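You operate a simulated robot arm through the tools that you are given. There is no shell and no other tool. Be economical: measure what you need, move in short steps, check, and stop when the job is done.

You run a simulated two-armed robot. Do the job below in one go: nothing can be reset, and whatever is moved stays where it is left.

## Task
Take the blue hook and leave it in the small grey tub. Then take the large stone weight with a blue hook and leave it on top of the blue card. Then pull the right green drawer open. The order counts.

It is judged by the outcome, as a careful person would: the job done as asked, and still so three seconds after it is handed in. It fails if anything else is knocked over, pushed out of place, dropped, spilled or broken.

## Robot
Two 7-joint arms with two-finger parallel grippers on one trunk, on a base that drives. Base frame: it is fixed to the floor where the robot stands at the start and does not move with it; the origin is under the middle of the robot, x ahead of it, y to its left, z up. Lengths are in m, angles in rad, forces in N, time in s.
The left shoulder is at the start at [0.06, 0.189, 1.178], the right one opposite. Places, roughly: blue card (9x12x4 cm) [0.1, 7, 1.2]; blue hook (5x3x9 cm) [0.5, -0.2, 0.8]; large stone weight with a blue hoo (5x7x15 cm) [0.7, 2.8, 0.6]; right green drawer [-6.5, 5.8, 0.7]; small grey tub (39x22x10 cm) [0.9, -1.5, 0.6]. Payload 3.43 kg a hand.
The TCP of each hand is the grasp point between the finger pads, 0.03 m short of the fingertips. In the tool frame z runs along the fingers and y along their closing line. Largest opening 0.094 m; finger width 0.028, thickness 0.01; the body of the gripper, 0.05 by 0.096 m, starts 0.055 m behind the TCP.
Orientation is told as [roll, pitch, yaw] about the base's x, y, z axes, in that order, counted from this pose: with the fingers straight down and closing along the base's y, the tool's x points along the base's -x, its y along +y and its z along -z.

## Interface
- The arms move only by the tool jog_arm. It takes "left_steps", "right_steps" or both (then of equal length, played together; a hand with none holds still); each is a list of rows, each an object (a shift or turn left out is 0, a gripper value left out holds the last) with "translation": the shift along the base's x, y, z in m, a list of three; "turn": the turn, a rotation vector about the base's x, y, z in rad, a list of three. In form: [{"translation": [dx, dy, dz], "turn": [ax, ay, az]}, ...]. A call has 1 to 8 rows; each row is the pose to reach, as a shift and turn from the pose commanded when the call began. "left_grip" and "right_grip" are, for a hand that has rows, the gripper command, from -1 (shut) to 1 (fully open), values between in proportion, set as the call begins (left out, the last holds). A row lasts 0.2 s, in which the tool goes at most 0.05 m and 0.15 rad; a call with a longer step from one row to the next is refused whole, and so is a gripper value outside its range. Where a pose cannot be reached the arm comes as near as it can. A force on the tool above 40 N (or 10 N above the force at the start of the call, whichever is more), or a blocked arm, ends the call early, and 0.2 s more pass. Each finger travels about 0.153 m/s and halts on what it meets, pressing with about 31 N; the grip force reading is that of the motor and also rises with nothing between the fingers. The clock runs only during rows and for 0.2 s after the last one: add rows that repeat a pose to give the fingers time. It gives the time, the measured TCP pose, the force on the tool (base axes), the opening and the grip force at its end, in the units of the frame above (readings bear some noise), with the torque about the TCP (base axes, N m) and any sound that the robot's microphone picked up.
- Cameras (640 x 400 px; columns grow to the right, rows downward): "scene" is now at [0.0082, -0.0293, 1.7232]; the picture's right is [-0.40, -0.92, 0.00], its down [-0.73, 0.32, -0.60] and it looks along [0.55, -0.24, -0.80] (base axes); focal length 281 px, centre (320, 200). "left" rides on the left gripper at [0.076, -0.014, -0.102] in its tool frame; the picture's right is [0.18, 0.98, 0.00], its down [-0.75, 0.14, -0.64] and it looks along [-0.63, 0.12, 0.77] (tool axes); focal length 243 px, centre (320, 200). "right" rides on the right gripper at [0.076, 0.014, -0.103] in its tool frame; the picture's right is [-0.18, 0.98, 0.00], its down [-0.75, -0.14, -0.64] and it looks along [-0.63, -0.12, 0.77] (tool axes); focal length 243 px, centre (320, 200). There is no depth. A picture from a camera that has moved, and an enlarged one, comes with that camera's place and axes in the base frame and with its lens.
- get_image(camera): a new picture of that camera. The clock stands still meanwhile.
- raise_lower(by): slides the trunk up (or, below 0, down) by that many m; the arms and the scene camera ride with it, the base frame stays. It gives what a move gives, with no picture.
- steer(legs): drives the robot by 1 to 6 legs, each [ahead, left, turn to the left] in m, m and rad, along the robot's own axes; the way and the turn of a leg run together, so that a leg with both is an arc; at most 1.5 m and 3.142 rad a leg. The arms and the cameras ride along, it lands a little off, and it stops where it bumps. It gives what a move gives.
- pan_tilt(pan, tilt): turns the head with the scene camera to pan (to the left, within 1.501 rad either way) and tilt (down, from -0.506 to 1.204), counted from straight ahead of the robot. It gives what a move gives.
- close_up(camera, box): a new picture of the part [left, top, right, bottom] of that camera's present view, enlarged. The clock stands still meanwhile.
- close_job(): hands the job in; it is judged then, once.

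Go step by step. Nothing tells you exact positions but the pictures and the camera data: compare them with the known pose of the tool, close in by small moves and look again before you grip or let go. The budget is 165 turns and 118 pictures, counting those below and the enlarged ones. Unless the task says otherwise, let go and move clear before handing in, and close with one line.

The tools are called after "Request:" as a command line: name --argument value ..., lists and objects as JSON in quotes. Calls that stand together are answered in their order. jog_arm: Moves the arms, as the interface text tells. Its arguments: {"type":"object","properties":{"left_steps":{"type":"array"},"left_grip":{"type":"number"},"right_steps":{"type":"array"},"right_grip":{"type":"number"}},"required":[]} The other tools are called the same way: raise_lower (by) slides the trunk up or down; steer (legs) drives the base; pan_tilt (pan, tilt) turns the head that bears the scene camera; get_image (camera) takes a picture; close_up (camera, box) takes an enlarged picture of a part of a camera's view; close_job () hands the job in.

At the start:

```text
time: 0.0
left_tcp_pos: [0.4126, 0.0232, 1.015]
left_orientation: [-0.002, 0.0, -0.001]
left_contact_force: [-0.7, -1.2, 0.2]
left_wrist_torque: [0.0, -0.01, -0.02]
left_width: 0.094
left_grasp_force: 0.0
right_tcp_pos: [0.3178, -0.2617, 1.0911]
right_orientation: [0.0, 0.001, -0.001]
right_contact_force: [-0.3, -0.2, -0.7]
right_wrist_torque: [-0.02, 0.05, -0.03]
right_width: 0.094
right_grasp_force: 0.1
trunk travel left (down, up): [-0.85, 0.14]
robot x, y, heading: [-0.0023, 0.0029, 0.001]
head pan, tilt: [-0.412, 0.93]
```

scene: 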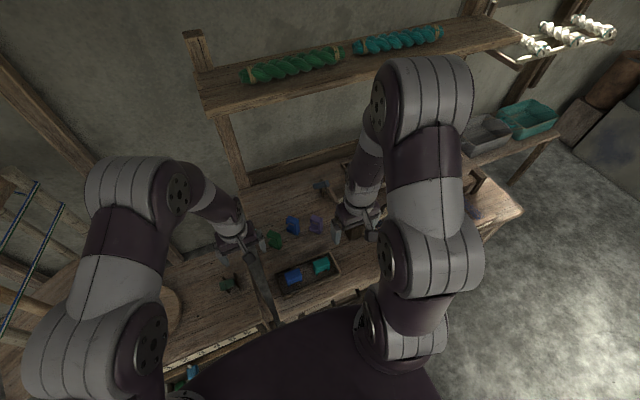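
right: 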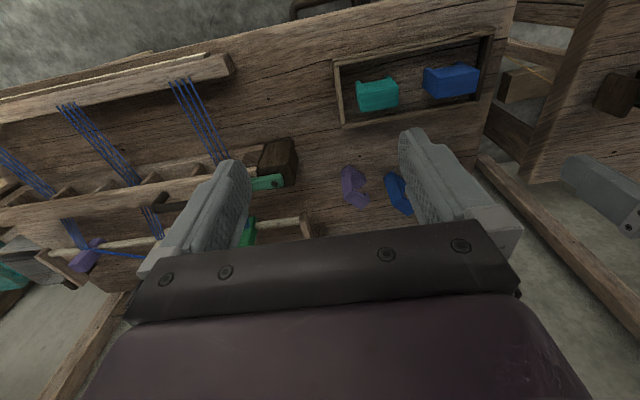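
left: 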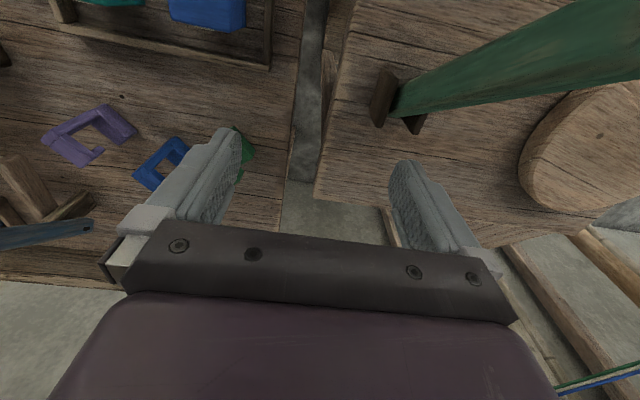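

I see the bench ahead with a blue C-shaped hook near [0.56, -0.16]. I'll look closer before planning the grasp.

Request:
close_up --camera "scene" --box '[200, 160, 400, 285]'

Request:
close_up --camera "left" --box '[0, 60, 260, 222]'

```text
3.20 times, centred on (300, 222) of scene
camera zoom: at [0.0082, -0.0293, 1.7232], right [-0.4, -0.92, 0.0], down [-0.73, 0.32, -0.6], along [0.55, -0.24, -0.8], focal length 899 px, centre (384, 128)
```

zoom: 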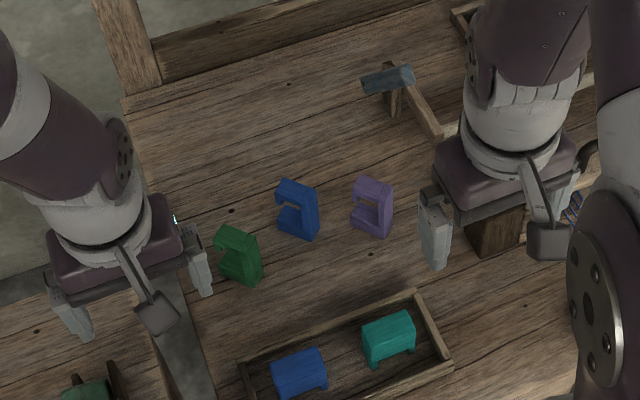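

```text
2.46 times, centred on (130, 141) of left
camera zoom: at [0.3361, 0.0093, 1.1182], right [-0.18, 0.98, 0.0], down [0.75, 0.14, 0.64], along [0.63, 0.12, -0.77], focal length 597 px, centre (788, 345)
```

zoom: 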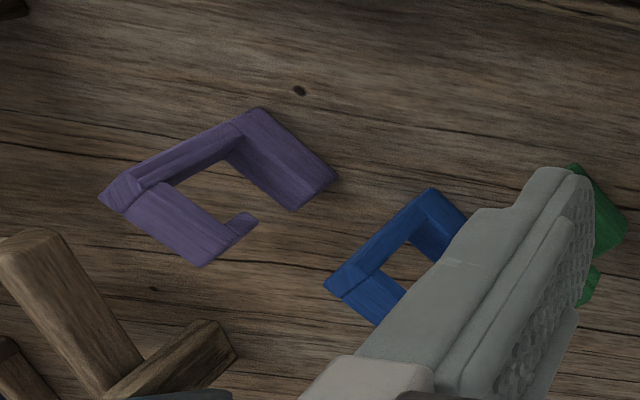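

The hook stands upright on a bench (top ~0.78) at about [0.54, -0.17], its opening facing left/away. I need to know how far forward the base can go, so I look down at the bench front edge.

Request:
pan_tilt --pan 0 --tilt 1.2

Request:
get_image --camera "scene"

```text
time: 0.9
left_tcp_pos: [0.412, 0.0225, 1.0148]
left_orientation: [-0.001, 0.001, 0.0]
left_contact_force: [0.4, 0.6, -0.4]
left_wrist_torque: [-0.03, 0.0, -0.01]
left_width: 0.0941
left_grasp_force: 0.1
right_tcp_pos: [0.3186, -0.2624, 1.091]
right_orientation: [0.0, 0.001, -0.002]
right_contact_force: [-0.3, -0.2, -0.6]
right_wrist_torque: [-0.02, 0.0, 0.01]
right_width: 0.094
right_grasp_force: 0.0
trunk travel left (down, up): [-0.85, 0.14]
robot x, y, heading: [-0.003, -0.002, -0.001]
head pan, tilt: [0.0, 1.201]
```

```text
112 pictures are left
camera scene: at [-0.0035, 0.0002, 1.7056], right [0.0, -1.0, 0.0], down [-0.93, 0.0, -0.36], along [0.36, 0.0, -0.93], focal length 281 px, centre (320, 200)
```

scene: 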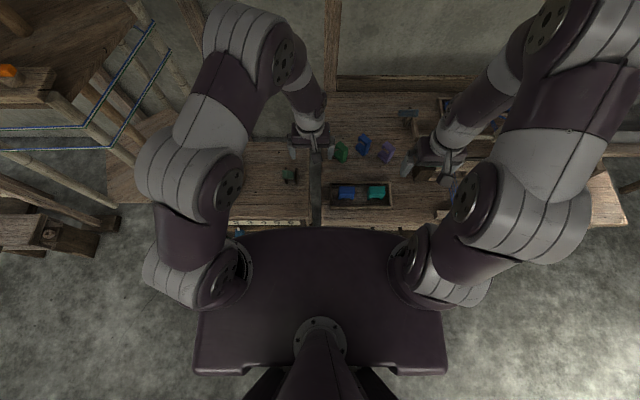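

The trunk is a little short of the bench edge (edge x≈0.26). I'll drive ahead 0.1 m carefully and look again.

Request:
steer --legs '[[0.1, 0, 0]]'

Request:
get_image --camera "scene"

Request:
get_image --camera "right"

```text
time: 2.1
left_tcp_pos: [0.4665, 0.0226, 1.0143]
left_orientation: [0.0, 0.0, -0.006]
left_contact_force: [-0.3, -0.1, 0.6]
left_wrist_torque: [0.0, 0.02, 0.0]
left_width: 0.0938
left_grasp_force: 0.0
right_tcp_pos: [0.3709, -0.2629, 1.09]
right_orientation: [0.0, -0.001, -0.006]
right_contact_force: [-0.2, -1.0, 0.0]
right_wrist_torque: [0.01, 0.0, 0.01]
right_width: 0.094
right_grasp_force: 0.0
trunk travel left (down, up): [-0.85, 0.14]
robot x, y, heading: [0.0536, 0.0037, 0.002]
head pan, tilt: [0.0, 1.201]
stopped in leg 1: the robot was blocked; the commanded pose is now the measured one
```

```text
111 pictures are left
camera scene: at [0.0503, 0.0013, 1.7055], right [-0.01, -1.0, 0.0], down [-0.93, 0.01, -0.36], along [0.36, 0.0, -0.93], focal length 281 px, centre (320, 200)
```

scene: 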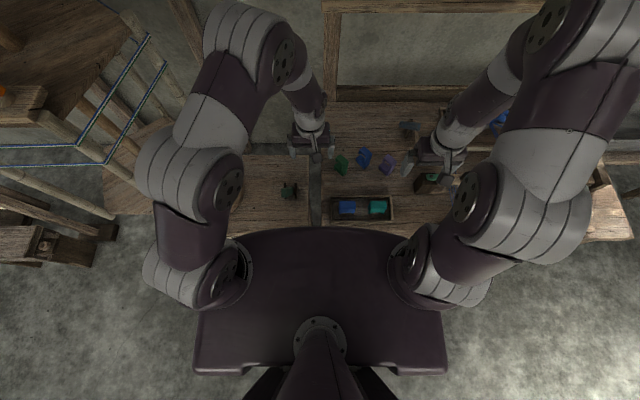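

```text
110 pictures are left
camera right: at [0.2947, -0.2478, 1.1917], right [0.19, 0.98, 0.0], down [0.75, -0.14, 0.64], along [0.63, -0.12, -0.77], focal length 243 px, centre (320, 200)
```

right: 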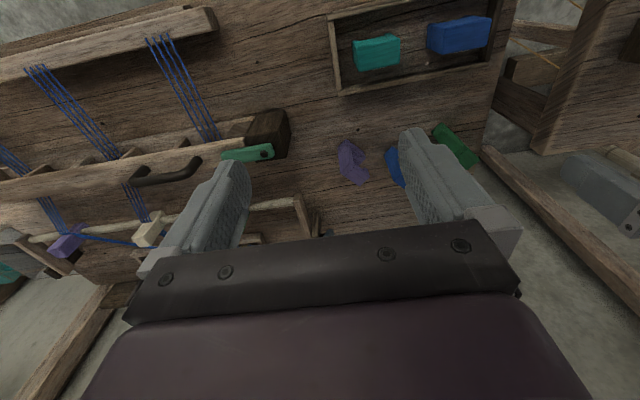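

The base is blocked at x=0.054 by the bench, so the hook is ~0.5 m away. I move the left arm aside and bring the right hand above the hook, turned 45° to span its 3 cm thickness.

Request:
jog_arm --left_steps '[{"translation": [-0.03, 0.02, 0.02]}, {"translation": [-0.06, 0.04, 0.04]}, {"translation": [-0.09, 0.06, 0.05]}, {"translation": [-0.1, 0.08, 0.05]}, {"translation": [-0.1, 0.08, 0.05]}, {"translation": [-0.1, 0.08, 0.05]}, {"translation": [-0.1, 0.08, 0.05]}, {"translation": [-0.1, 0.08, 0.05]}]' --right_steps '[{"translation": [0.02, 0.012, 0], "turn": [0, 0, 0.1]}, {"translation": [0.04, 0.024, 0], "turn": [0, 0, 0.2]}, {"translation": [0.06, 0.036, 0], "turn": [0, 0, 0.3]}, {"translation": [0.08, 0.048, 0], "turn": [0, 0, 0.4]}, {"translation": [0.1, 0.06, -0.02], "turn": [0, 0, 0.5]}, {"translation": [0.12, 0.072, -0.04], "turn": [0, 0, 0.6]}, {"translation": [0.14, 0.084, -0.06], "turn": [0, 0, 0.7]}, {"translation": [0.16, 0.095, -0.09], "turn": [0, 0, 0.785]}]'

Request:
get_image --camera "right"

Request:
get_image --camera "scene"

```text
time: 3.9
left_tcp_pos: [0.3666, 0.1034, 1.0665]
left_orientation: [0.001, 0.001, -0.006]
left_contact_force: [0.3, 0.2, -0.4]
left_wrist_torque: [0.03, 0.03, -0.02]
left_width: 0.0941
left_grasp_force: 0.1
right_tcp_pos: [0.5303, -0.1694, 0.9983]
right_orientation: [0.002, -0.001, 0.782]
right_contact_force: [0.7, 0.0, 0.4]
right_wrist_torque: [0.04, -0.02, 0.02]
right_width: 0.0942
right_grasp_force: 0.2
trunk travel left (down, up): [-0.85, 0.14]
robot x, y, heading: [0.0511, -0.0042, -0.005]
head pan, tilt: [0.0, 1.201]
```

```text
109 pictures are left
camera right: at [0.4666, -0.2117, 1.1001], right [-0.56, 0.83, 0.0], down [0.64, 0.43, 0.64], along [0.53, 0.36, -0.77], focal length 243 px, centre (320, 200)
```

right: 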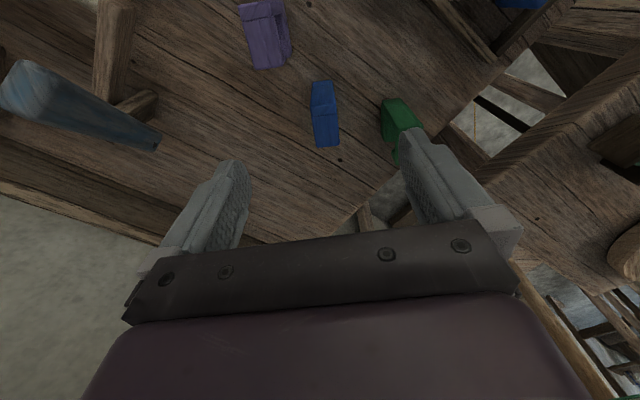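

```text
108 pictures are left
camera scene: at [0.0498, 0.0014, 1.7056], right [-0.01, -1.0, 0.0], down [-0.93, 0.01, -0.36], along [0.36, 0.0, -0.93], focal length 281 px, centre (320, 200)
```

scene: 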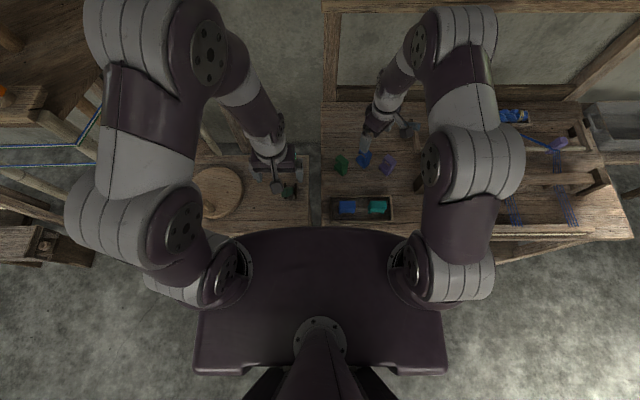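

Request:
close_up --camera "right" --box '[230, 50, 430, 175]'

Request:
close_up --camera "scene" --box '[300, 100, 440, 188]'

```text
3.20 times, centred on (330, 112) of right
camera zoom: at [0.4666, -0.2117, 1.1001], right [-0.56, 0.83, 0.0], down [0.64, 0.43, 0.64], along [0.53, 0.36, -0.77], focal length 776 px, centre (288, 480)
```

zoom: 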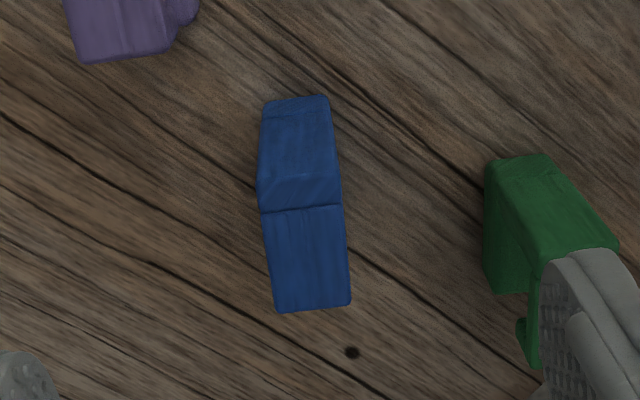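

```text
4.55 times, centred on (370, 144) of scene
camera zoom: at [0.0498, 0.0014, 1.7056], right [-0.01, -1.0, 0.0], down [-0.93, 0.01, -0.36], along [0.36, 0.0, -0.93], focal length 1278 px, centre (93, 454)
```

zoom: 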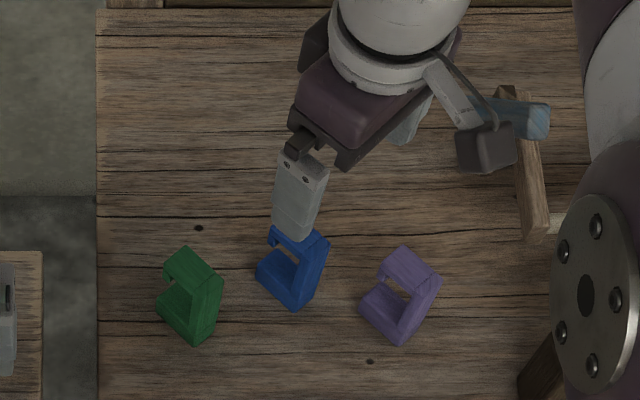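

Blue hook top centre is about [0.544, -0.152, 0.88], its plane ~40° from x. I centre on it, narrow the opening and lower to just above.

Request:
jog_arm --right_steps '[{"translation": [0.007, 0.009, -0.02], "turn": [0, 0, -0.04]}, {"translation": [0.0137, 0.0175, -0.04], "turn": [0, 0, -0.08]}, {"translation": [0.0137, 0.0175, -0.065], "turn": [0, 0, -0.08]}, {"translation": [0.0137, 0.0175, -0.065], "turn": [0, 0, -0.08]}]' --right_grip 0.3

Request:
get_image --camera "right"

Request:
close_up --camera "scene" --box '[300, 100, 440, 188]'

```text
time: 4.9
left_tcp_pos: [0.3671, 0.1033, 1.0665]
left_orientation: [0.001, 0.0, -0.005]
left_contact_force: [0.3, -0.3, -0.5]
left_wrist_torque: [-0.01, 0.03, 0.03]
left_width: 0.0941
left_grasp_force: 0.0
right_tcp_pos: [0.543, -0.1511, 0.9347]
right_orientation: [0.001, 0.001, 0.699]
right_contact_force: [-0.5, -0.5, 0.3]
right_wrist_torque: [-0.04, 0.02, 0.0]
right_width: 0.0609
right_grasp_force: 0.1
trunk travel left (down, up): [-0.85, 0.14]
robot x, y, heading: [0.0503, 0.001, -0.006]
head pan, tilt: [0.0, 1.201]
```

```text
105 pictures are left
camera right: at [0.4762, -0.1888, 1.0359], right [-0.49, 0.87, 0.0], down [0.67, 0.38, 0.64], along [0.56, 0.32, -0.77], focal length 243 px, centre (320, 200)
```

right: 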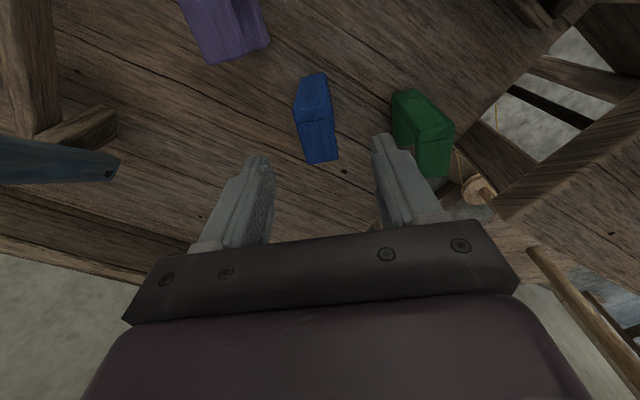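

```text
4.55 times, centred on (370, 144) of scene
camera zoom: at [0.0483, 0.0018, 1.7056], right [-0.01, -1.0, 0.0], down [-0.93, 0.0, -0.36], along [0.36, 0.0, -0.93], focal length 1278 px, centre (93, 454)
```

zoom: 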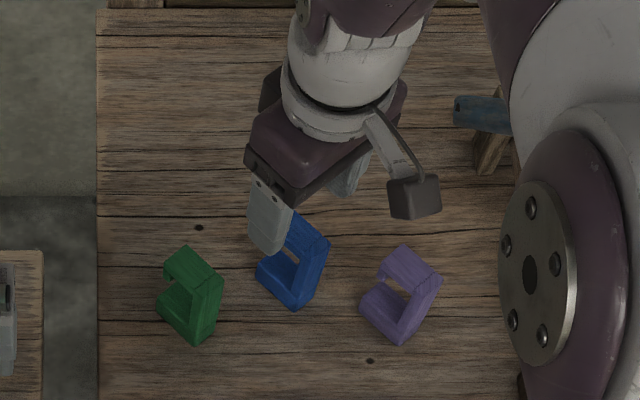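

The fingers straddle the hook well; I lower to 0.85 and check.

Request:
jog_arm --right_steps '[{"translation": [0.001, 0, -0.02]}, {"translation": [0.001, 0, -0.04]}, {"translation": [0.001, 0, -0.06]}, {"translation": [0.001, 0, -0.085]}, {"translation": [0.001, 0, -0.085]}]'

Request:
get_image --camera "right"

Request:
close_up --camera "scene" --box '[300, 100, 440, 188]'

```text
time: 6.1
left_tcp_pos: [0.3668, 0.1036, 1.0666]
left_orientation: [0.0, 0.001, -0.005]
left_contact_force: [0.1, -0.3, 0.2]
left_wrist_torque: [-0.01, -0.03, 0.05]
left_width: 0.0937
left_grasp_force: 0.1
right_tcp_pos: [0.5428, -0.1493, 0.85]
right_orientation: [0.001, 0.0, 0.699]
right_contact_force: [-0.6, -0.1, -0.6]
right_wrist_torque: [-0.04, -0.01, -0.04]
right_width: 0.0615
right_grasp_force: 0.0
trunk travel left (down, up): [-0.85, 0.14]
robot x, y, heading: [0.054, 0.0031, -0.004]
head pan, tilt: [0.0, 1.201]
```

```text
103 pictures are left
camera right: at [0.4757, -0.1874, 0.9506], right [-0.49, 0.87, 0.0], down [0.67, 0.38, 0.64], along [0.56, 0.32, -0.77], focal length 243 px, centre (320, 200)
```

right: 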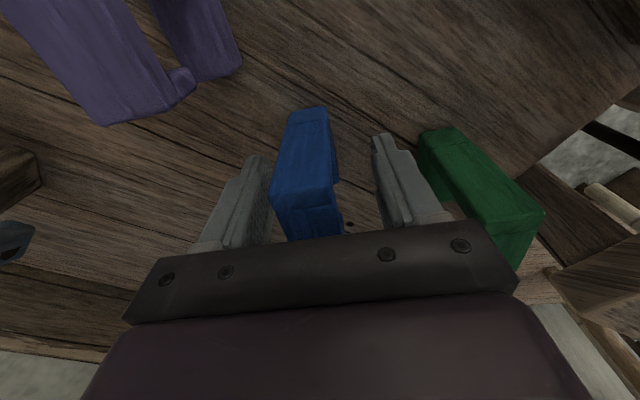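

```text
4.55 times, centred on (370, 144) of scene
camera zoom: at [0.0477, 0.0017, 1.7056], right [-0.01, -1.0, 0.0], down [-0.93, 0.0, -0.36], along [0.36, 0.0, -0.93], focal length 1278 px, centre (93, 454)
```

zoom: 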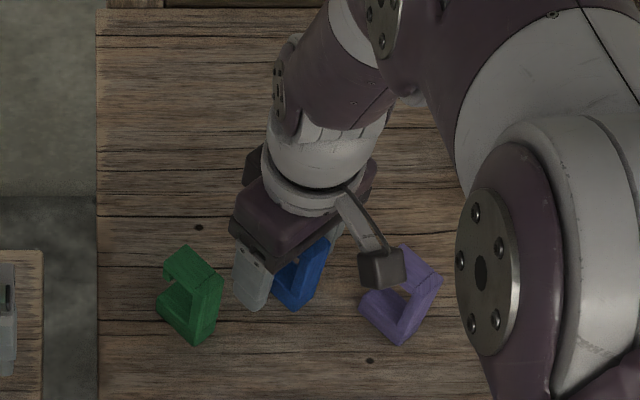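

The hook sits a bit toward one finger, so I shift ~6 mm and close.

Request:
jog_arm --right_steps '[{"translation": [0.004, -0.005, 0]}, {"translation": [0.004, -0.005, 0]}]'

Request:
jog_arm --right_steps '[{"translation": [0, 0, 0]}, {"translation": [0, 0, 0]}, {"translation": [0, 0, 0]}]' --right_grip -1

Request:
get_image --camera "right"

```text
time: 6.7
left_tcp_pos: [0.3667, 0.1025, 1.0667]
left_orientation: [-0.001, 0.0, -0.005]
left_contact_force: [0.2, 1.3, 0.0]
left_wrist_torque: [0.0, -0.01, 0.02]
left_width: 0.0939
left_grasp_force: 0.1
right_tcp_pos: [0.5474, -0.1549, 0.85]
right_orientation: [0.0, 0.0, 0.7]
right_contact_force: [0.0, 1.0, -0.1]
right_wrist_torque: [-0.01, 0.01, 0.03]
right_width: 0.0613
right_grasp_force: 0.0
trunk travel left (down, up): [-0.85, 0.14]
robot x, y, heading: [0.0544, 0.004, -0.003]
head pan, tilt: [0.0, 1.201]
```

```text
time: 7.5
left_tcp_pos: [0.3678, 0.1037, 1.0654]
left_orientation: [-0.001, 0.001, -0.004]
left_contact_force: [0.0, 0.8, 0.4]
left_wrist_torque: [-0.03, 0.03, -0.01]
left_width: 0.0939
left_grasp_force: 0.1
right_tcp_pos: [0.5465, -0.1561, 0.8484]
right_orientation: [0.001, 0.001, 0.699]
right_contact_force: [0.5, -0.3, 0.0]
right_wrist_torque: [0.0, 0.02, 0.02]
right_width: 0.0275
right_grasp_force: 30.5
trunk travel left (down, up): [-0.85, 0.14]
robot x, y, heading: [0.0518, 0.001, -0.003]
head pan, tilt: [0.0, 1.201]
```

```text
101 pictures are left
camera right: at [0.4803, -0.1929, 0.9512], right [-0.49, 0.87, 0.0], down [0.67, 0.38, 0.64], along [0.56, 0.32, -0.77], focal length 243 px, centre (320, 200)
```

right: 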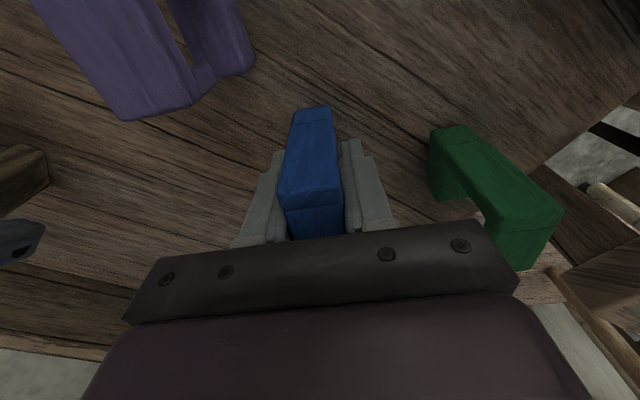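

Gripped (27.5 mm). I lift it straight up, then draw it back toward the robot.

Request:
jog_arm --right_steps '[{"translation": [0, 0, 0.03]}, {"translation": [0, 0, 0.07]}, {"translation": [0, 0, 0.11]}, {"translation": [0, 0, 0.15]}, {"translation": [0, 0, 0.19]}, {"translation": [-0.04, -0.02, 0.22]}, {"translation": [-0.08, -0.04, 0.22]}, {"translation": [-0.12, -0.06, 0.22]}]'

Request:
pan_tilt --pan -0.9 --tilt 0.6

Request:
get_image --camera "scene"

Request:
get_image --camera "right"

```text
refused: row 6 steps farther than a row can; nothing moved
```

```text
time: 8.7
left_tcp_pos: [0.3671, 0.1035, 1.0663]
left_orientation: [0.0, -0.002, -0.005]
left_contact_force: [0.7, -0.6, -1.0]
left_wrist_torque: [0.01, -0.03, 0.01]
left_width: 0.0941
left_grasp_force: 0.1
right_tcp_pos: [0.5474, -0.1554, 0.8498]
right_orientation: [0.001, 0.0, 0.702]
right_contact_force: [0.2, -0.3, -0.4]
right_wrist_torque: [-0.03, 0.0, 0.0]
right_width: 0.0275
right_grasp_force: 31.1
trunk travel left (down, up): [-0.85, 0.14]
robot x, y, heading: [0.0532, 0.0056, -0.002]
head pan, tilt: [-0.901, 0.6]
```

```text
100 pictures are left
camera scene: at [0.047, -0.0677, 1.7501], right [-0.79, -0.62, 0.0], down [-0.35, 0.44, -0.82], along [0.51, -0.65, -0.57], focal length 281 px, centre (320, 200)
```

scene: 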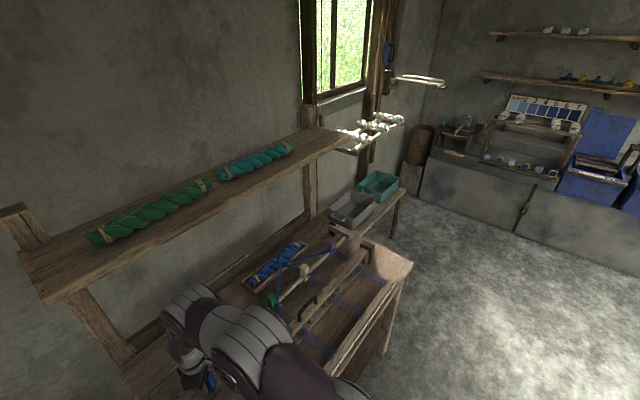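

```text
99 pictures are left
camera right: at [0.4802, -0.1929, 0.9512], right [-0.49, 0.87, 0.0], down [0.67, 0.38, 0.64], along [0.56, 0.32, -0.77], focal length 243 px, centre (320, 200)
```

right: 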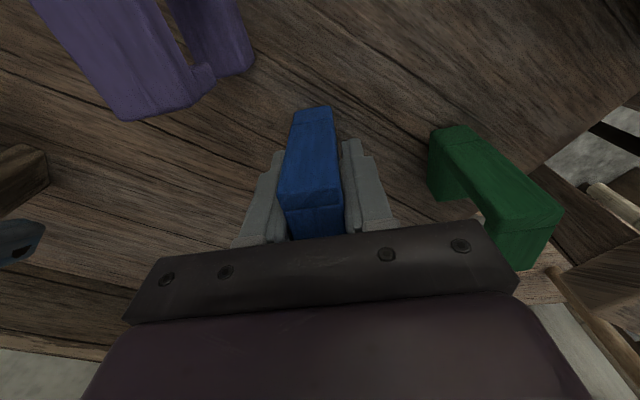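

The lift was refused; I redo it with smaller steps. The grey tub is seen beyond the bench's right end.

Request:
jog_arm --right_steps '[{"translation": [0, 0, 0.03]}, {"translation": [0, 0, 0.07]}, {"translation": [0, 0, 0.11]}, {"translation": [0, 0, 0.15]}, {"translation": [0, 0, 0.19]}, {"translation": [-0.03, -0.015, 0.21]}, {"translation": [-0.07, -0.03, 0.21]}, {"translation": [-0.11, -0.05, 0.21]}]'

Request:
get_image --camera "right"

Request:
close_up --camera "scene" --box '[240, 140, 440, 265]'

```text
time: 10.5
left_tcp_pos: [0.3654, 0.1038, 1.0658]
left_orientation: [-0.001, -0.002, -0.006]
left_contact_force: [0.1, -0.4, -1.6]
left_wrist_torque: [0.02, 0.01, 0.0]
left_width: 0.0939
left_grasp_force: 0.0
right_tcp_pos: [0.4367, -0.2073, 1.0589]
right_orientation: [-0.001, 0.0, 0.7]
right_contact_force: [0.0, 0.1, -0.3]
right_wrist_torque: [-0.01, -0.02, 0.0]
right_width: 0.0275
right_grasp_force: 31.2
trunk travel left (down, up): [-0.85, 0.14]
robot x, y, heading: [0.0505, 0.0002, -0.008]
head pan, tilt: [-0.901, 0.6]
```

```text
98 pictures are left
camera right: at [0.369, -0.2452, 1.162], right [-0.49, 0.87, 0.0], down [0.67, 0.38, 0.64], along [0.56, 0.32, -0.77], focal length 243 px, centre (320, 200)
```

right: 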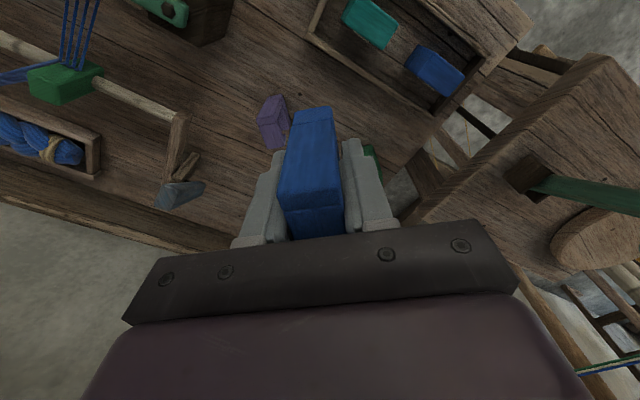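

```text
3.20 times, centred on (340, 202) of scene
camera zoom: at [0.0451, -0.0686, 1.7501], right [-0.79, -0.62, 0.0], down [-0.35, 0.45, -0.83], along [0.51, -0.65, -0.56], focal length 899 px, centre (256, 192)
```

zoom: 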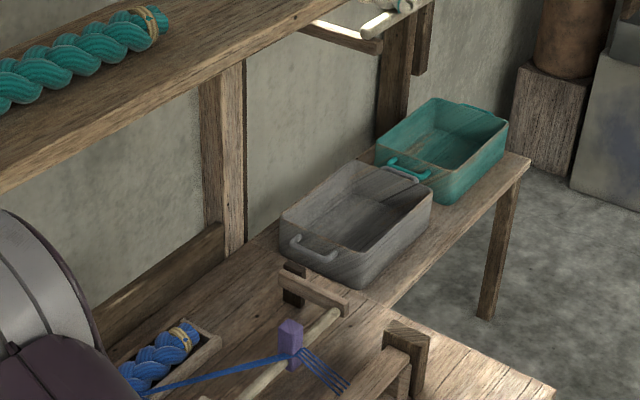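

The hook is held. The tub is near [0.83, -1.42] on a side table whose front edge is x≈0.68. I back off the bench and check the floor to the right.

Request:
steer --legs '[[-0.3, 0, 0]]'

Request:
pan_tilt --pan -1.3 --tilt 0.7

Request:
get_image --camera "scene"

```text
time: 12.5
left_tcp_pos: [0.0667, 0.1052, 1.0666]
left_orientation: [0.0, 0.002, -0.005]
left_contact_force: [-0.4, -0.4, 0.6]
left_wrist_torque: [0.03, 0.0, 0.01]
left_width: 0.0943
left_grasp_force: 0.1
right_tcp_pos: [0.1378, -0.2055, 1.0597]
right_orientation: [0.0, -0.001, 0.701]
right_contact_force: [0.3, -1.1, 0.3]
right_wrist_torque: [-0.02, -0.04, 0.02]
right_width: 0.0276
right_grasp_force: 30.8
trunk travel left (down, up): [-0.85, 0.14]
robot x, y, heading: [-0.2484, 0.0048, -0.007]
head pan, tilt: [-0.901, 0.6]
```

```text
time: 13.4
left_tcp_pos: [0.0659, 0.1051, 1.0666]
left_orientation: [-0.002, 0.0, -0.005]
left_contact_force: [0.1, 0.3, 0.6]
left_wrist_torque: [0.02, -0.03, 0.0]
left_width: 0.0942
left_grasp_force: 0.2
right_tcp_pos: [0.1372, -0.2047, 1.0612]
right_orientation: [0.0, 0.001, 0.701]
right_contact_force: [-0.6, 0.4, 0.3]
right_wrist_torque: [0.01, 0.01, -0.01]
right_width: 0.0276
right_grasp_force: 30.8
trunk travel left (down, up): [-0.85, 0.14]
robot x, y, heading: [-0.2461, 0.0014, -0.005]
head pan, tilt: [-1.3, 0.7]
```

```text
96 pictures are left
camera scene: at [-0.2857, -0.0787, 1.7416], right [-0.96, -0.26, 0.0], down [-0.17, 0.62, -0.77], along [0.2, -0.74, -0.64], focal length 281 px, centre (320, 200)
```

scene: 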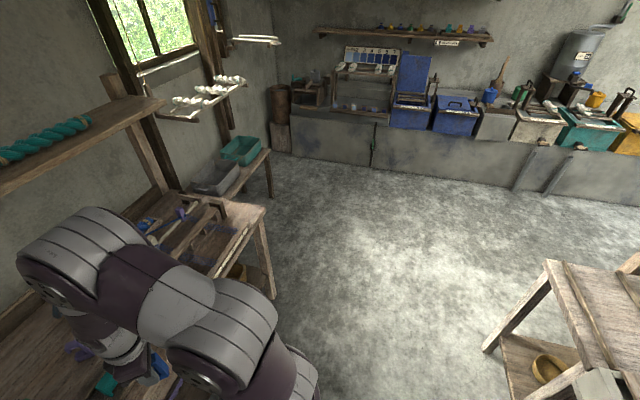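

The floor to the right is clear. I drive right along the bench.

Request:
steer --legs '[[0, -1.38, 0]]'

Request:
pan_tilt --pan 0 --tilt 0.75

Request:
get_image --camera "scene"

```text
time: 20.2
left_tcp_pos: [0.0586, -1.2596, 1.0671]
left_orientation: [0.001, 0.0, -0.009]
left_contact_force: [-0.1, 0.0, 0.6]
left_wrist_torque: [0.02, 0.0, 0.01]
left_width: 0.0938
left_grasp_force: 0.1
right_tcp_pos: [0.129, -1.5704, 1.0604]
right_orientation: [0.0, 0.0, 0.696]
right_contact_force: [0.3, -0.4, 0.0]
right_wrist_torque: [0.05, -0.05, 0.0]
right_width: 0.0276
right_grasp_force: 30.7
trunk travel left (down, up): [-0.85, 0.14]
robot x, y, heading: [-0.2599, -1.3601, -0.01]
head pan, tilt: [-1.3, 0.7]
```

```text
time: 21.7
left_tcp_pos: [0.0576, -1.2606, 1.066]
left_orientation: [-0.002, -0.001, -0.009]
left_contact_force: [0.6, 0.4, 0.0]
left_wrist_torque: [-0.01, -0.02, 0.02]
left_width: 0.0941
left_grasp_force: 0.0
right_tcp_pos: [0.1275, -1.5705, 1.0591]
right_orientation: [0.0, -0.001, 0.699]
right_contact_force: [0.2, 0.3, -0.7]
right_wrist_torque: [0.01, 0.01, 0.02]
right_width: 0.0275
right_grasp_force: 30.6
trunk travel left (down, up): [-0.85, 0.14]
robot x, y, heading: [-0.2547, -1.3619, -0.012]
head pan, tilt: [0.0, 0.75]
```

```text
95 pictures are left
camera scene: at [-0.2338, -1.3615, 1.7373], right [-0.01, -1.0, 0.0], down [-0.68, 0.01, -0.73], along [0.73, -0.01, -0.68], focal length 281 px, centre (320, 200)
```

scene: 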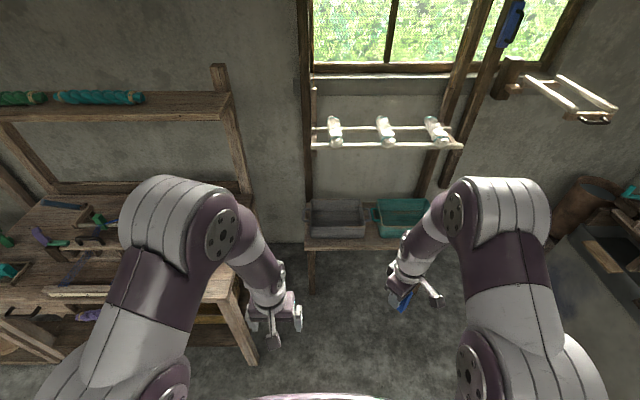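

The tub spans roughly x 0.68–0.87, y −1.31–−1.60, rim ~0.72, and a rack hangs above it at z≈1.15. I lower the trunk so the arm stays under the rack and drive ahead part way.

Request:
raise_lower --by -0.2

Request:
steer --legs '[[0, -0.06, 0.01], [0.3, 0, 0]]'

Request:
get_image --camera "scene"

Request:
get_image --camera "right"

```text
time: 23.9
left_tcp_pos: [0.058, -1.2587, 0.866]
left_orientation: [-0.001, 0.001, -0.01]
left_contact_force: [-0.1, 0.6, -0.2]
left_wrist_torque: [0.0, 0.02, -0.01]
left_width: 0.094
left_grasp_force: 0.1
right_tcp_pos: [0.1279, -1.5721, 0.8606]
right_orientation: [-0.001, 0.0, 0.698]
right_contact_force: [-1.0, 0.0, -0.8]
right_wrist_torque: [-0.03, 0.0, 0.03]
right_width: 0.0276
right_grasp_force: 30.9
trunk travel left (down, up): [-0.65, 0.34]
robot x, y, heading: [-0.256, -1.3619, -0.006]
head pan, tilt: [0.0, 0.75]
```

```text
time: 26.5
left_tcp_pos: [0.3603, -1.3162, 0.8658]
left_orientation: [0.0, 0.0, 0.003]
left_contact_force: [1.2, -0.5, -0.5]
left_wrist_torque: [0.04, -0.02, -0.01]
left_width: 0.0939
left_grasp_force: 0.0
right_tcp_pos: [0.4347, -1.6265, 0.8605]
right_orientation: [0.0, -0.002, 0.707]
right_contact_force: [0.6, -1.4, 0.1]
right_wrist_torque: [0.01, 0.02, -0.02]
right_width: 0.0276
right_grasp_force: 30.6
trunk travel left (down, up): [-0.65, 0.34]
robot x, y, heading: [0.0476, -1.4197, 0.0]
head pan, tilt: [0.0, 0.75]
```

```text
94 pictures are left
camera scene: at [0.07, -1.4196, 1.5373], right [0.0, -1.0, 0.0], down [-0.68, 0.0, -0.73], along [0.73, 0.0, -0.68], focal length 281 px, centre (320, 200)
```

scene: 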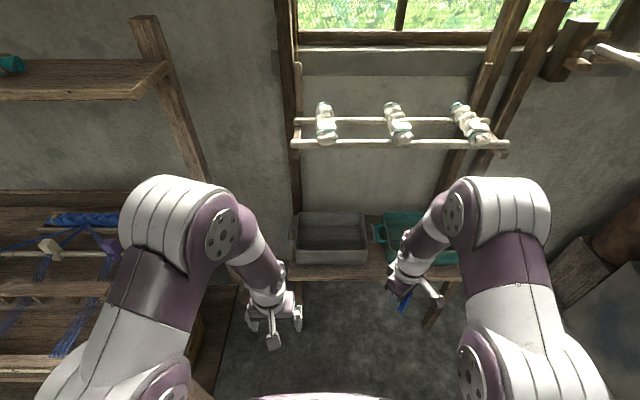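

```text
93 pictures are left
camera right: at [0.3669, -1.6633, 0.9615], right [-0.5, 0.87, 0.0], down [0.66, 0.38, 0.64], along [0.56, 0.32, -0.77], focal length 243 px, centre (320, 200)
```

right: 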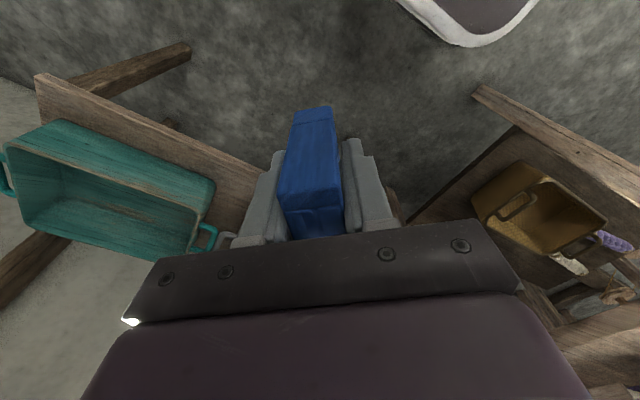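

Tub centre is about [0.795, -1.466], rim ~0.70. I tuck the left hand back, bring the right hand in line with the tub, then drive ahead.

Request:
jog_arm --left_steps '[{"translation": [-0.03, 0, 0.03]}, {"translation": [-0.06, 0, 0.06]}, {"translation": [-0.09, 0, 0.09]}, {"translation": [-0.09, 0, 0.09]}]' --right_steps '[{"translation": [0, 0.04, 0.01]}, {"translation": [0, 0.08, 0.02]}, {"translation": [0, 0.12, 0.02]}, {"translation": [0, 0.16, 0.02]}]'

Request:
steer --legs '[[0.28, 0, 0]]'

Request:
get_image --camera "scene"

Request:
get_image --camera "right"

```text
time: 27.5
left_tcp_pos: [0.2713, -1.3145, 0.9574]
left_orientation: [0.001, 0.001, 0.002]
left_contact_force: [0.9, -0.4, 0.1]
left_wrist_torque: [-0.02, 0.03, 0.01]
left_width: 0.0941
left_grasp_force: 0.1
right_tcp_pos: [0.4349, -1.4654, 0.8806]
right_orientation: [0.002, 0.0, 0.707]
right_contact_force: [-0.4, 0.4, -0.2]
right_wrist_torque: [-0.02, 0.02, 0.01]
right_width: 0.0278
right_grasp_force: 31.2
trunk travel left (down, up): [-0.65, 0.34]
robot x, y, heading: [0.0435, -1.4204, 0.001]
head pan, tilt: [0.0, 0.75]
```

```text
time: 29.4
left_tcp_pos: [0.5545, -1.3138, 0.9579]
left_orientation: [0.0, 0.001, 0.002]
left_contact_force: [0.1, 0.6, 0.4]
left_wrist_torque: [-0.02, -0.01, 0.01]
left_width: 0.0942
left_grasp_force: 0.0
right_tcp_pos: [0.7156, -1.4655, 0.8803]
right_orientation: [0.0, 0.0, 0.708]
right_contact_force: [0.5, 0.8, 0.0]
right_wrist_torque: [0.01, -0.01, -0.01]
right_width: 0.0275
right_grasp_force: 31.0
trunk travel left (down, up): [-0.65, 0.34]
robot x, y, heading: [0.3253, -1.4228, 0.001]
head pan, tilt: [0.0, 0.75]
```

```text
92 pictures are left
camera scene: at [0.3519, -1.419, 1.5373], right [0.0, -1.0, 0.0], down [-0.68, 0.0, -0.73], along [0.73, 0.0, -0.68], focal length 281 px, centre (320, 200)
```

scene: 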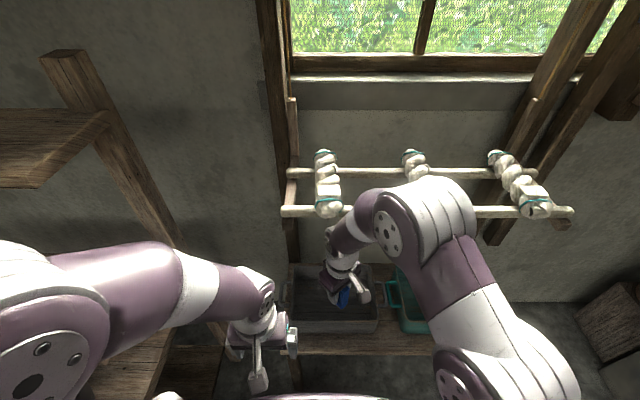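

```text
91 pictures are left
camera right: at [0.6491, -1.5043, 0.982], right [-0.5, 0.87, 0.0], down [0.66, 0.38, 0.64], along [0.56, 0.32, -0.77], focal length 243 px, centre (320, 200)
```

right: 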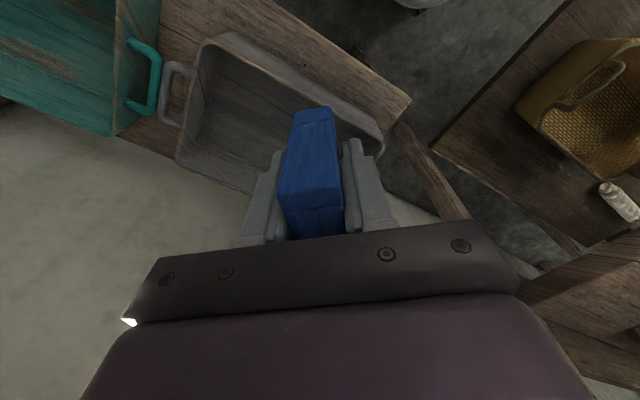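

The right elbow looks close to the overhead rack. I check the clearance before lowering.

Request:
close_up --camera "scene" --box '[270, 130, 590, 330]'

Request:
get_image --camera "left"

```text
2.00 times, centred on (430, 230) of scene
camera zoom: at [0.3519, -1.419, 1.5373], right [0.0, -1.0, 0.0], down [-0.68, 0.0, -0.73], along [0.73, 0.0, -0.68], focal length 562 px, centre (100, 140)
```

zoom: 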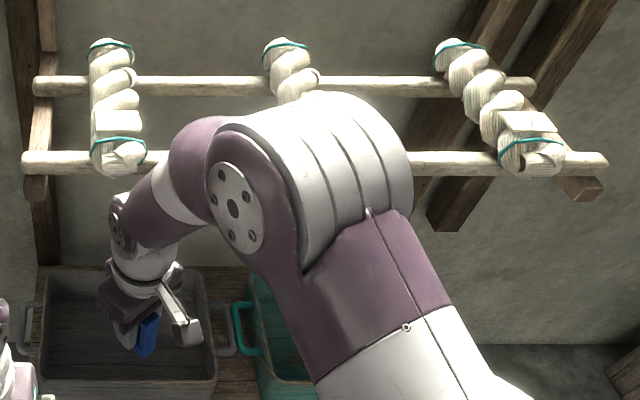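

```text
89 pictures are left
camera left: at [0.4779, -1.3285, 1.0606], right [-0.19, 0.98, 0.0], down [0.75, 0.14, 0.64], along [0.63, 0.12, -0.77], focal length 243 px, centre (320, 200)
```

left: 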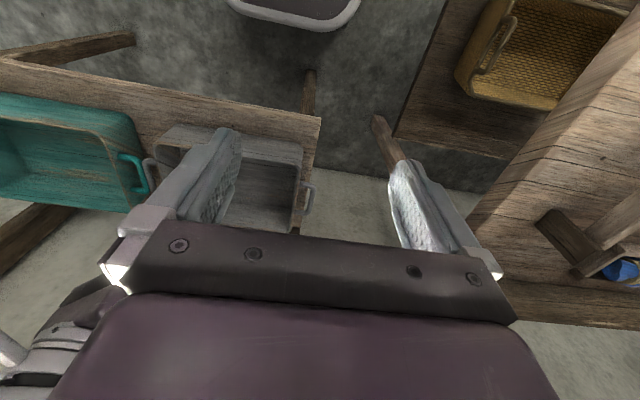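

The elbow would swing toward the rack if I lowered here. I back up 0.1 m and instead approach the tub with the hand tilted 30° forward, so the arm stays clear of the rack.

Request:
steer --legs '[[-0.105, 0, 0]]'

Request:
jog_arm --right_steps '[{"translation": [0, 0, 0.005], "turn": [0, 0, -0.14]}, {"translation": [0, 0, 0.01], "turn": [0, 0, -0.28]}, {"translation": [0, 0, 0.01], "turn": [0, 0, -0.42]}, {"translation": [0, 0, 0.01], "turn": [0, 0, -0.56]}, {"translation": [0, 0, 0.01], "turn": [0, 0, -0.7]}]'

Request:
jog_arm --right_steps '[{"translation": [0, 0, 0], "turn": [0, -0.13, 0]}, {"translation": [0, 0, 0], "turn": [0, -0.26, 0]}, {"translation": [0, 0, 0], "turn": [0, -0.39, 0]}, {"translation": [0, 0, 0], "turn": [0, -0.52, 0]}]'

Request:
get_image --camera "scene"

Request:
get_image --camera "right"

```text
time: 30.6
left_tcp_pos: [0.4502, -1.3149, 0.9569]
left_orientation: [0.0, 0.001, 0.004]
left_contact_force: [-0.2, 0.0, 0.7]
left_wrist_torque: [0.02, 0.01, 0.01]
left_width: 0.094
left_grasp_force: 0.2
right_tcp_pos: [0.6128, -1.4665, 0.8818]
right_orientation: [0.0, 0.0, 0.707]
right_contact_force: [-1.4, -0.7, -0.8]
right_wrist_torque: [0.0, 0.02, -0.03]
right_width: 0.0274
right_grasp_force: 31.1
trunk travel left (down, up): [-0.65, 0.34]
robot x, y, heading: [0.2246, -1.4167, 0.003]
head pan, tilt: [0.0, 0.75]
```

```text
time: 31.8
left_tcp_pos: [0.4501, -1.3141, 0.9571]
left_orientation: [-0.001, 0.0, 0.005]
left_contact_force: [0.5, -0.7, 0.7]
left_wrist_torque: [-0.02, 0.01, -0.01]
left_width: 0.0938
left_grasp_force: 0.0
right_tcp_pos: [0.6133, -1.4644, 0.8907]
right_orientation: [-0.002, 0.002, 0.005]
right_contact_force: [-0.9, -0.5, 0.1]
right_wrist_torque: [-0.02, -0.02, 0.02]
right_width: 0.0275
right_grasp_force: 31.5
trunk travel left (down, up): [-0.65, 0.34]
robot x, y, heading: [0.2257, -1.4181, 0.007]
head pan, tilt: [0.0, 0.75]
```

```text
time: 32.8
left_tcp_pos: [0.4521, -1.3151, 0.9564]
left_orientation: [0.0, -0.001, 0.003]
left_contact_force: [0.3, -1.0, 0.0]
left_wrist_torque: [0.02, -0.01, -0.01]
left_width: 0.094
left_grasp_force: 0.1
right_tcp_pos: [0.6122, -1.466, 0.8909]
right_orientation: [-0.003, -0.522, 0.009]
right_contact_force: [0.5, -0.1, 0.3]
right_wrist_torque: [0.0, -0.01, 0.0]
right_width: 0.0277
right_grasp_force: 31.0
trunk travel left (down, up): [-0.65, 0.34]
robot x, y, heading: [0.227, -1.4199, 0.004]
head pan, tilt: [0.0, 0.75]
```

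```text
88 pictures are left
camera scene: at [0.2484, -1.4192, 1.5373], right [0.0, -1.0, 0.0], down [-0.68, 0.0, -0.73], along [0.73, 0.0, -0.68], focal length 281 px, centre (320, 200)
```

scene: 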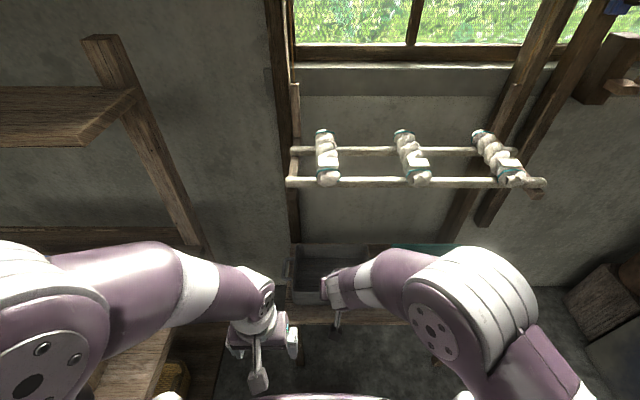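

```text
87 pictures are left
camera right: at [0.4961, -1.4512, 0.9408], right [0.15, 0.98, 0.09], down [0.33, -0.14, 0.93], along [0.93, -0.11, -0.35], focal length 243 px, centre (320, 200)
```

right: 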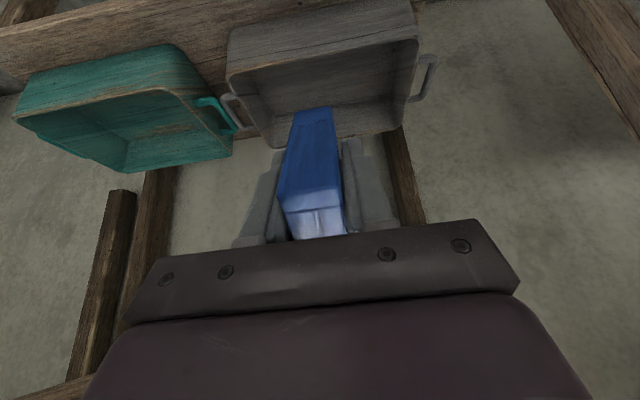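

The tub inside spans x≈0.70–0.85, centred y≈−1.46. I move over it and lower part way.

Request:
jog_arm --right_steps '[{"translation": [0.04, 0, 0]}, {"translation": [0.08, 0, 0]}, {"translation": [0.12, 0, -0.01]}, {"translation": [0.147, 0.003, -0.04]}, {"translation": [0.147, 0.003, -0.08]}, {"translation": [0.147, 0.003, -0.12]}, {"translation": [0.147, 0.003, -0.15]}, {"translation": [0.147, 0.003, -0.15]}]'

Request:
get_image --camera "scene"

Request:
get_image --camera "right"

Request:
get_image --camera "left"

```text
time: 34.6
left_tcp_pos: [0.451, -1.314, 0.9571]
left_orientation: [0.0, 0.0, 0.003]
left_contact_force: [-0.7, 0.3, 0.1]
left_wrist_torque: [0.02, 0.03, -0.02]
left_width: 0.094
left_grasp_force: 0.1
right_tcp_pos: [0.7602, -1.4657, 0.7407]
right_orientation: [-0.006, -0.52, 0.011]
right_contact_force: [0.1, -0.5, -0.1]
right_wrist_torque: [-0.01, 0.0, -0.03]
right_width: 0.0276
right_grasp_force: 31.2
trunk travel left (down, up): [-0.65, 0.34]
robot x, y, heading: [0.2214, -1.4188, 0.007]
head pan, tilt: [0.0, 0.75]
```

```text
86 pictures are left
camera scene: at [0.2481, -1.4192, 1.5373], right [0.0, -1.0, 0.0], down [-0.68, 0.0, -0.73], along [0.73, 0.0, -0.68], focal length 281 px, centre (320, 200)
```

scene: 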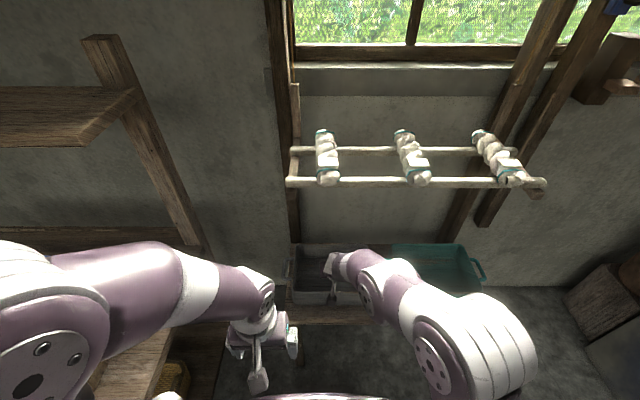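

```text
85 pictures are left
camera right: at [0.6431, -1.4512, 0.7908], right [0.15, 0.98, 0.09], down [0.34, -0.13, 0.93], along [0.93, -0.11, -0.35], focal length 243 px, centre (320, 200)
```

right: 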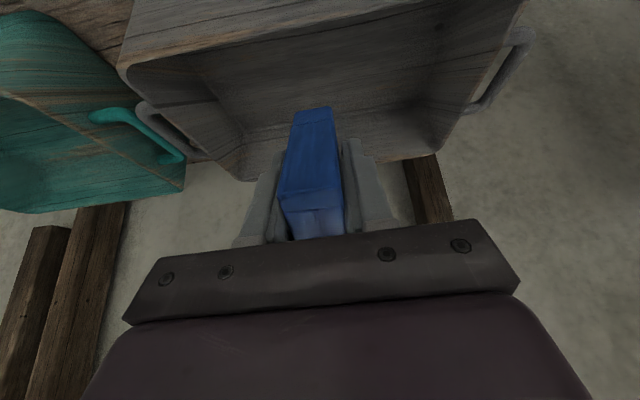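

```text
84 pictures are left
camera left: at [0.3743, -1.3286, 1.0607], right [-0.19, 0.98, 0.0], down [0.75, 0.14, 0.64], along [0.63, 0.12, -0.77], focal length 243 px, centre (320, 200)
```

left: 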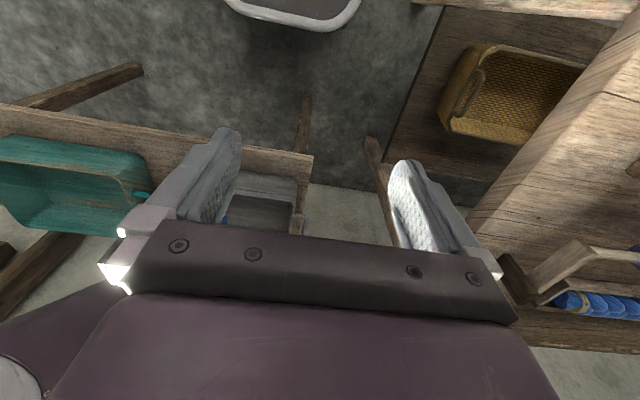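

The hook is inside the tub's outline with the gripper above the rim. I lower gently to near its floor.

Request:
jog_arm --right_steps '[{"translation": [0, 0, -0.012]}, {"translation": [0, 0, -0.024]}, {"translation": [0, 0, -0.036]}, {"translation": [0, 0, -0.036]}]'

Request:
get_image --camera "right"

Request:
close_up --camera "scene" --box '[270, 220, 430, 320]'

```text
time: 35.6
left_tcp_pos: [0.4511, -1.3139, 0.9568]
left_orientation: [0.0, 0.001, 0.004]
left_contact_force: [0.3, -0.8, -0.3]
left_wrist_torque: [0.05, -0.02, 0.01]
left_width: 0.0939
left_grasp_force: 0.0
right_tcp_pos: [0.7603, -1.4646, 0.706]
right_orientation: [-0.005, -0.521, 0.011]
right_contact_force: [-0.2, 0.2, -0.5]
right_wrist_torque: [0.0, 0.01, 0.03]
right_width: 0.0277
right_grasp_force: 31.1
trunk travel left (down, up): [-0.65, 0.34]
robot x, y, heading: [0.2244, -1.4194, 0.003]
head pan, tilt: [0.0, 0.75]
```

```text
83 pictures are left
camera right: at [0.6438, -1.4501, 0.7553], right [0.15, 0.98, 0.09], down [0.34, -0.13, 0.93], along [0.93, -0.11, -0.35], focal length 243 px, centre (320, 200)
```

right: 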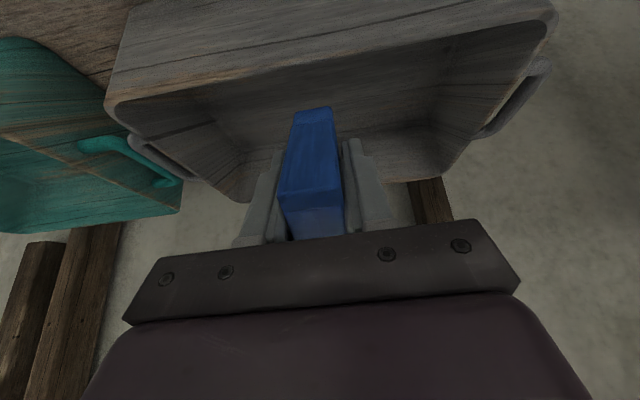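

```text
4.00 times, centred on (350, 270) of scene
camera zoom: at [0.2483, -1.4192, 1.5373], right [0.0, -1.0, 0.0], down [-0.68, 0.0, -0.73], along [0.73, 0.0, -0.68], focal length 1124 px, centre (200, -80)
```

zoom: 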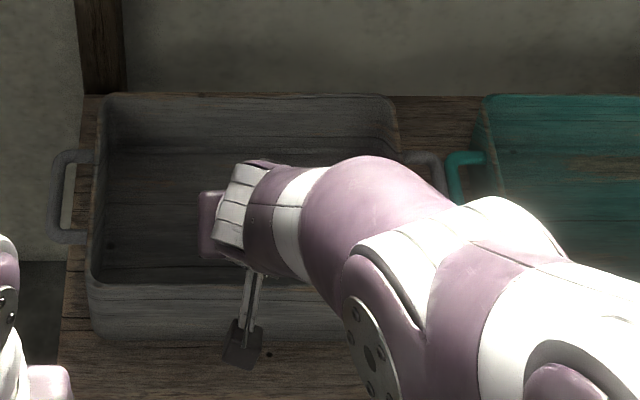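

Still clear of the rim by several centimetres. I go down a bit more, watching for contact.

Request:
jog_arm --right_steps '[{"translation": [0, 0, -0.008]}, {"translation": [0, 0, -0.016]}, {"translation": [0, 0, -0.022]}, {"translation": [0, 0, -0.022]}]'

```text
time: 36.6
left_tcp_pos: [0.4512, -1.3146, 0.9575]
left_orientation: [0.002, 0.001, 0.003]
left_contact_force: [0.4, -0.4, -0.2]
left_wrist_torque: [-0.03, 0.01, -0.03]
left_width: 0.094
left_grasp_force: 0.0
right_tcp_pos: [0.7607, -1.4637, 0.6828]
right_orientation: [-0.006, -0.521, 0.008]
right_contact_force: [-0.1, 0.6, -0.7]
right_wrist_torque: [0.01, -0.03, -0.01]
right_width: 0.0277
right_grasp_force: 30.6
trunk travel left (down, up): [-0.65, 0.34]
robot x, y, heading: [0.2289, -1.4173, 0.003]
head pan, tilt: [0.0, 0.75]
```

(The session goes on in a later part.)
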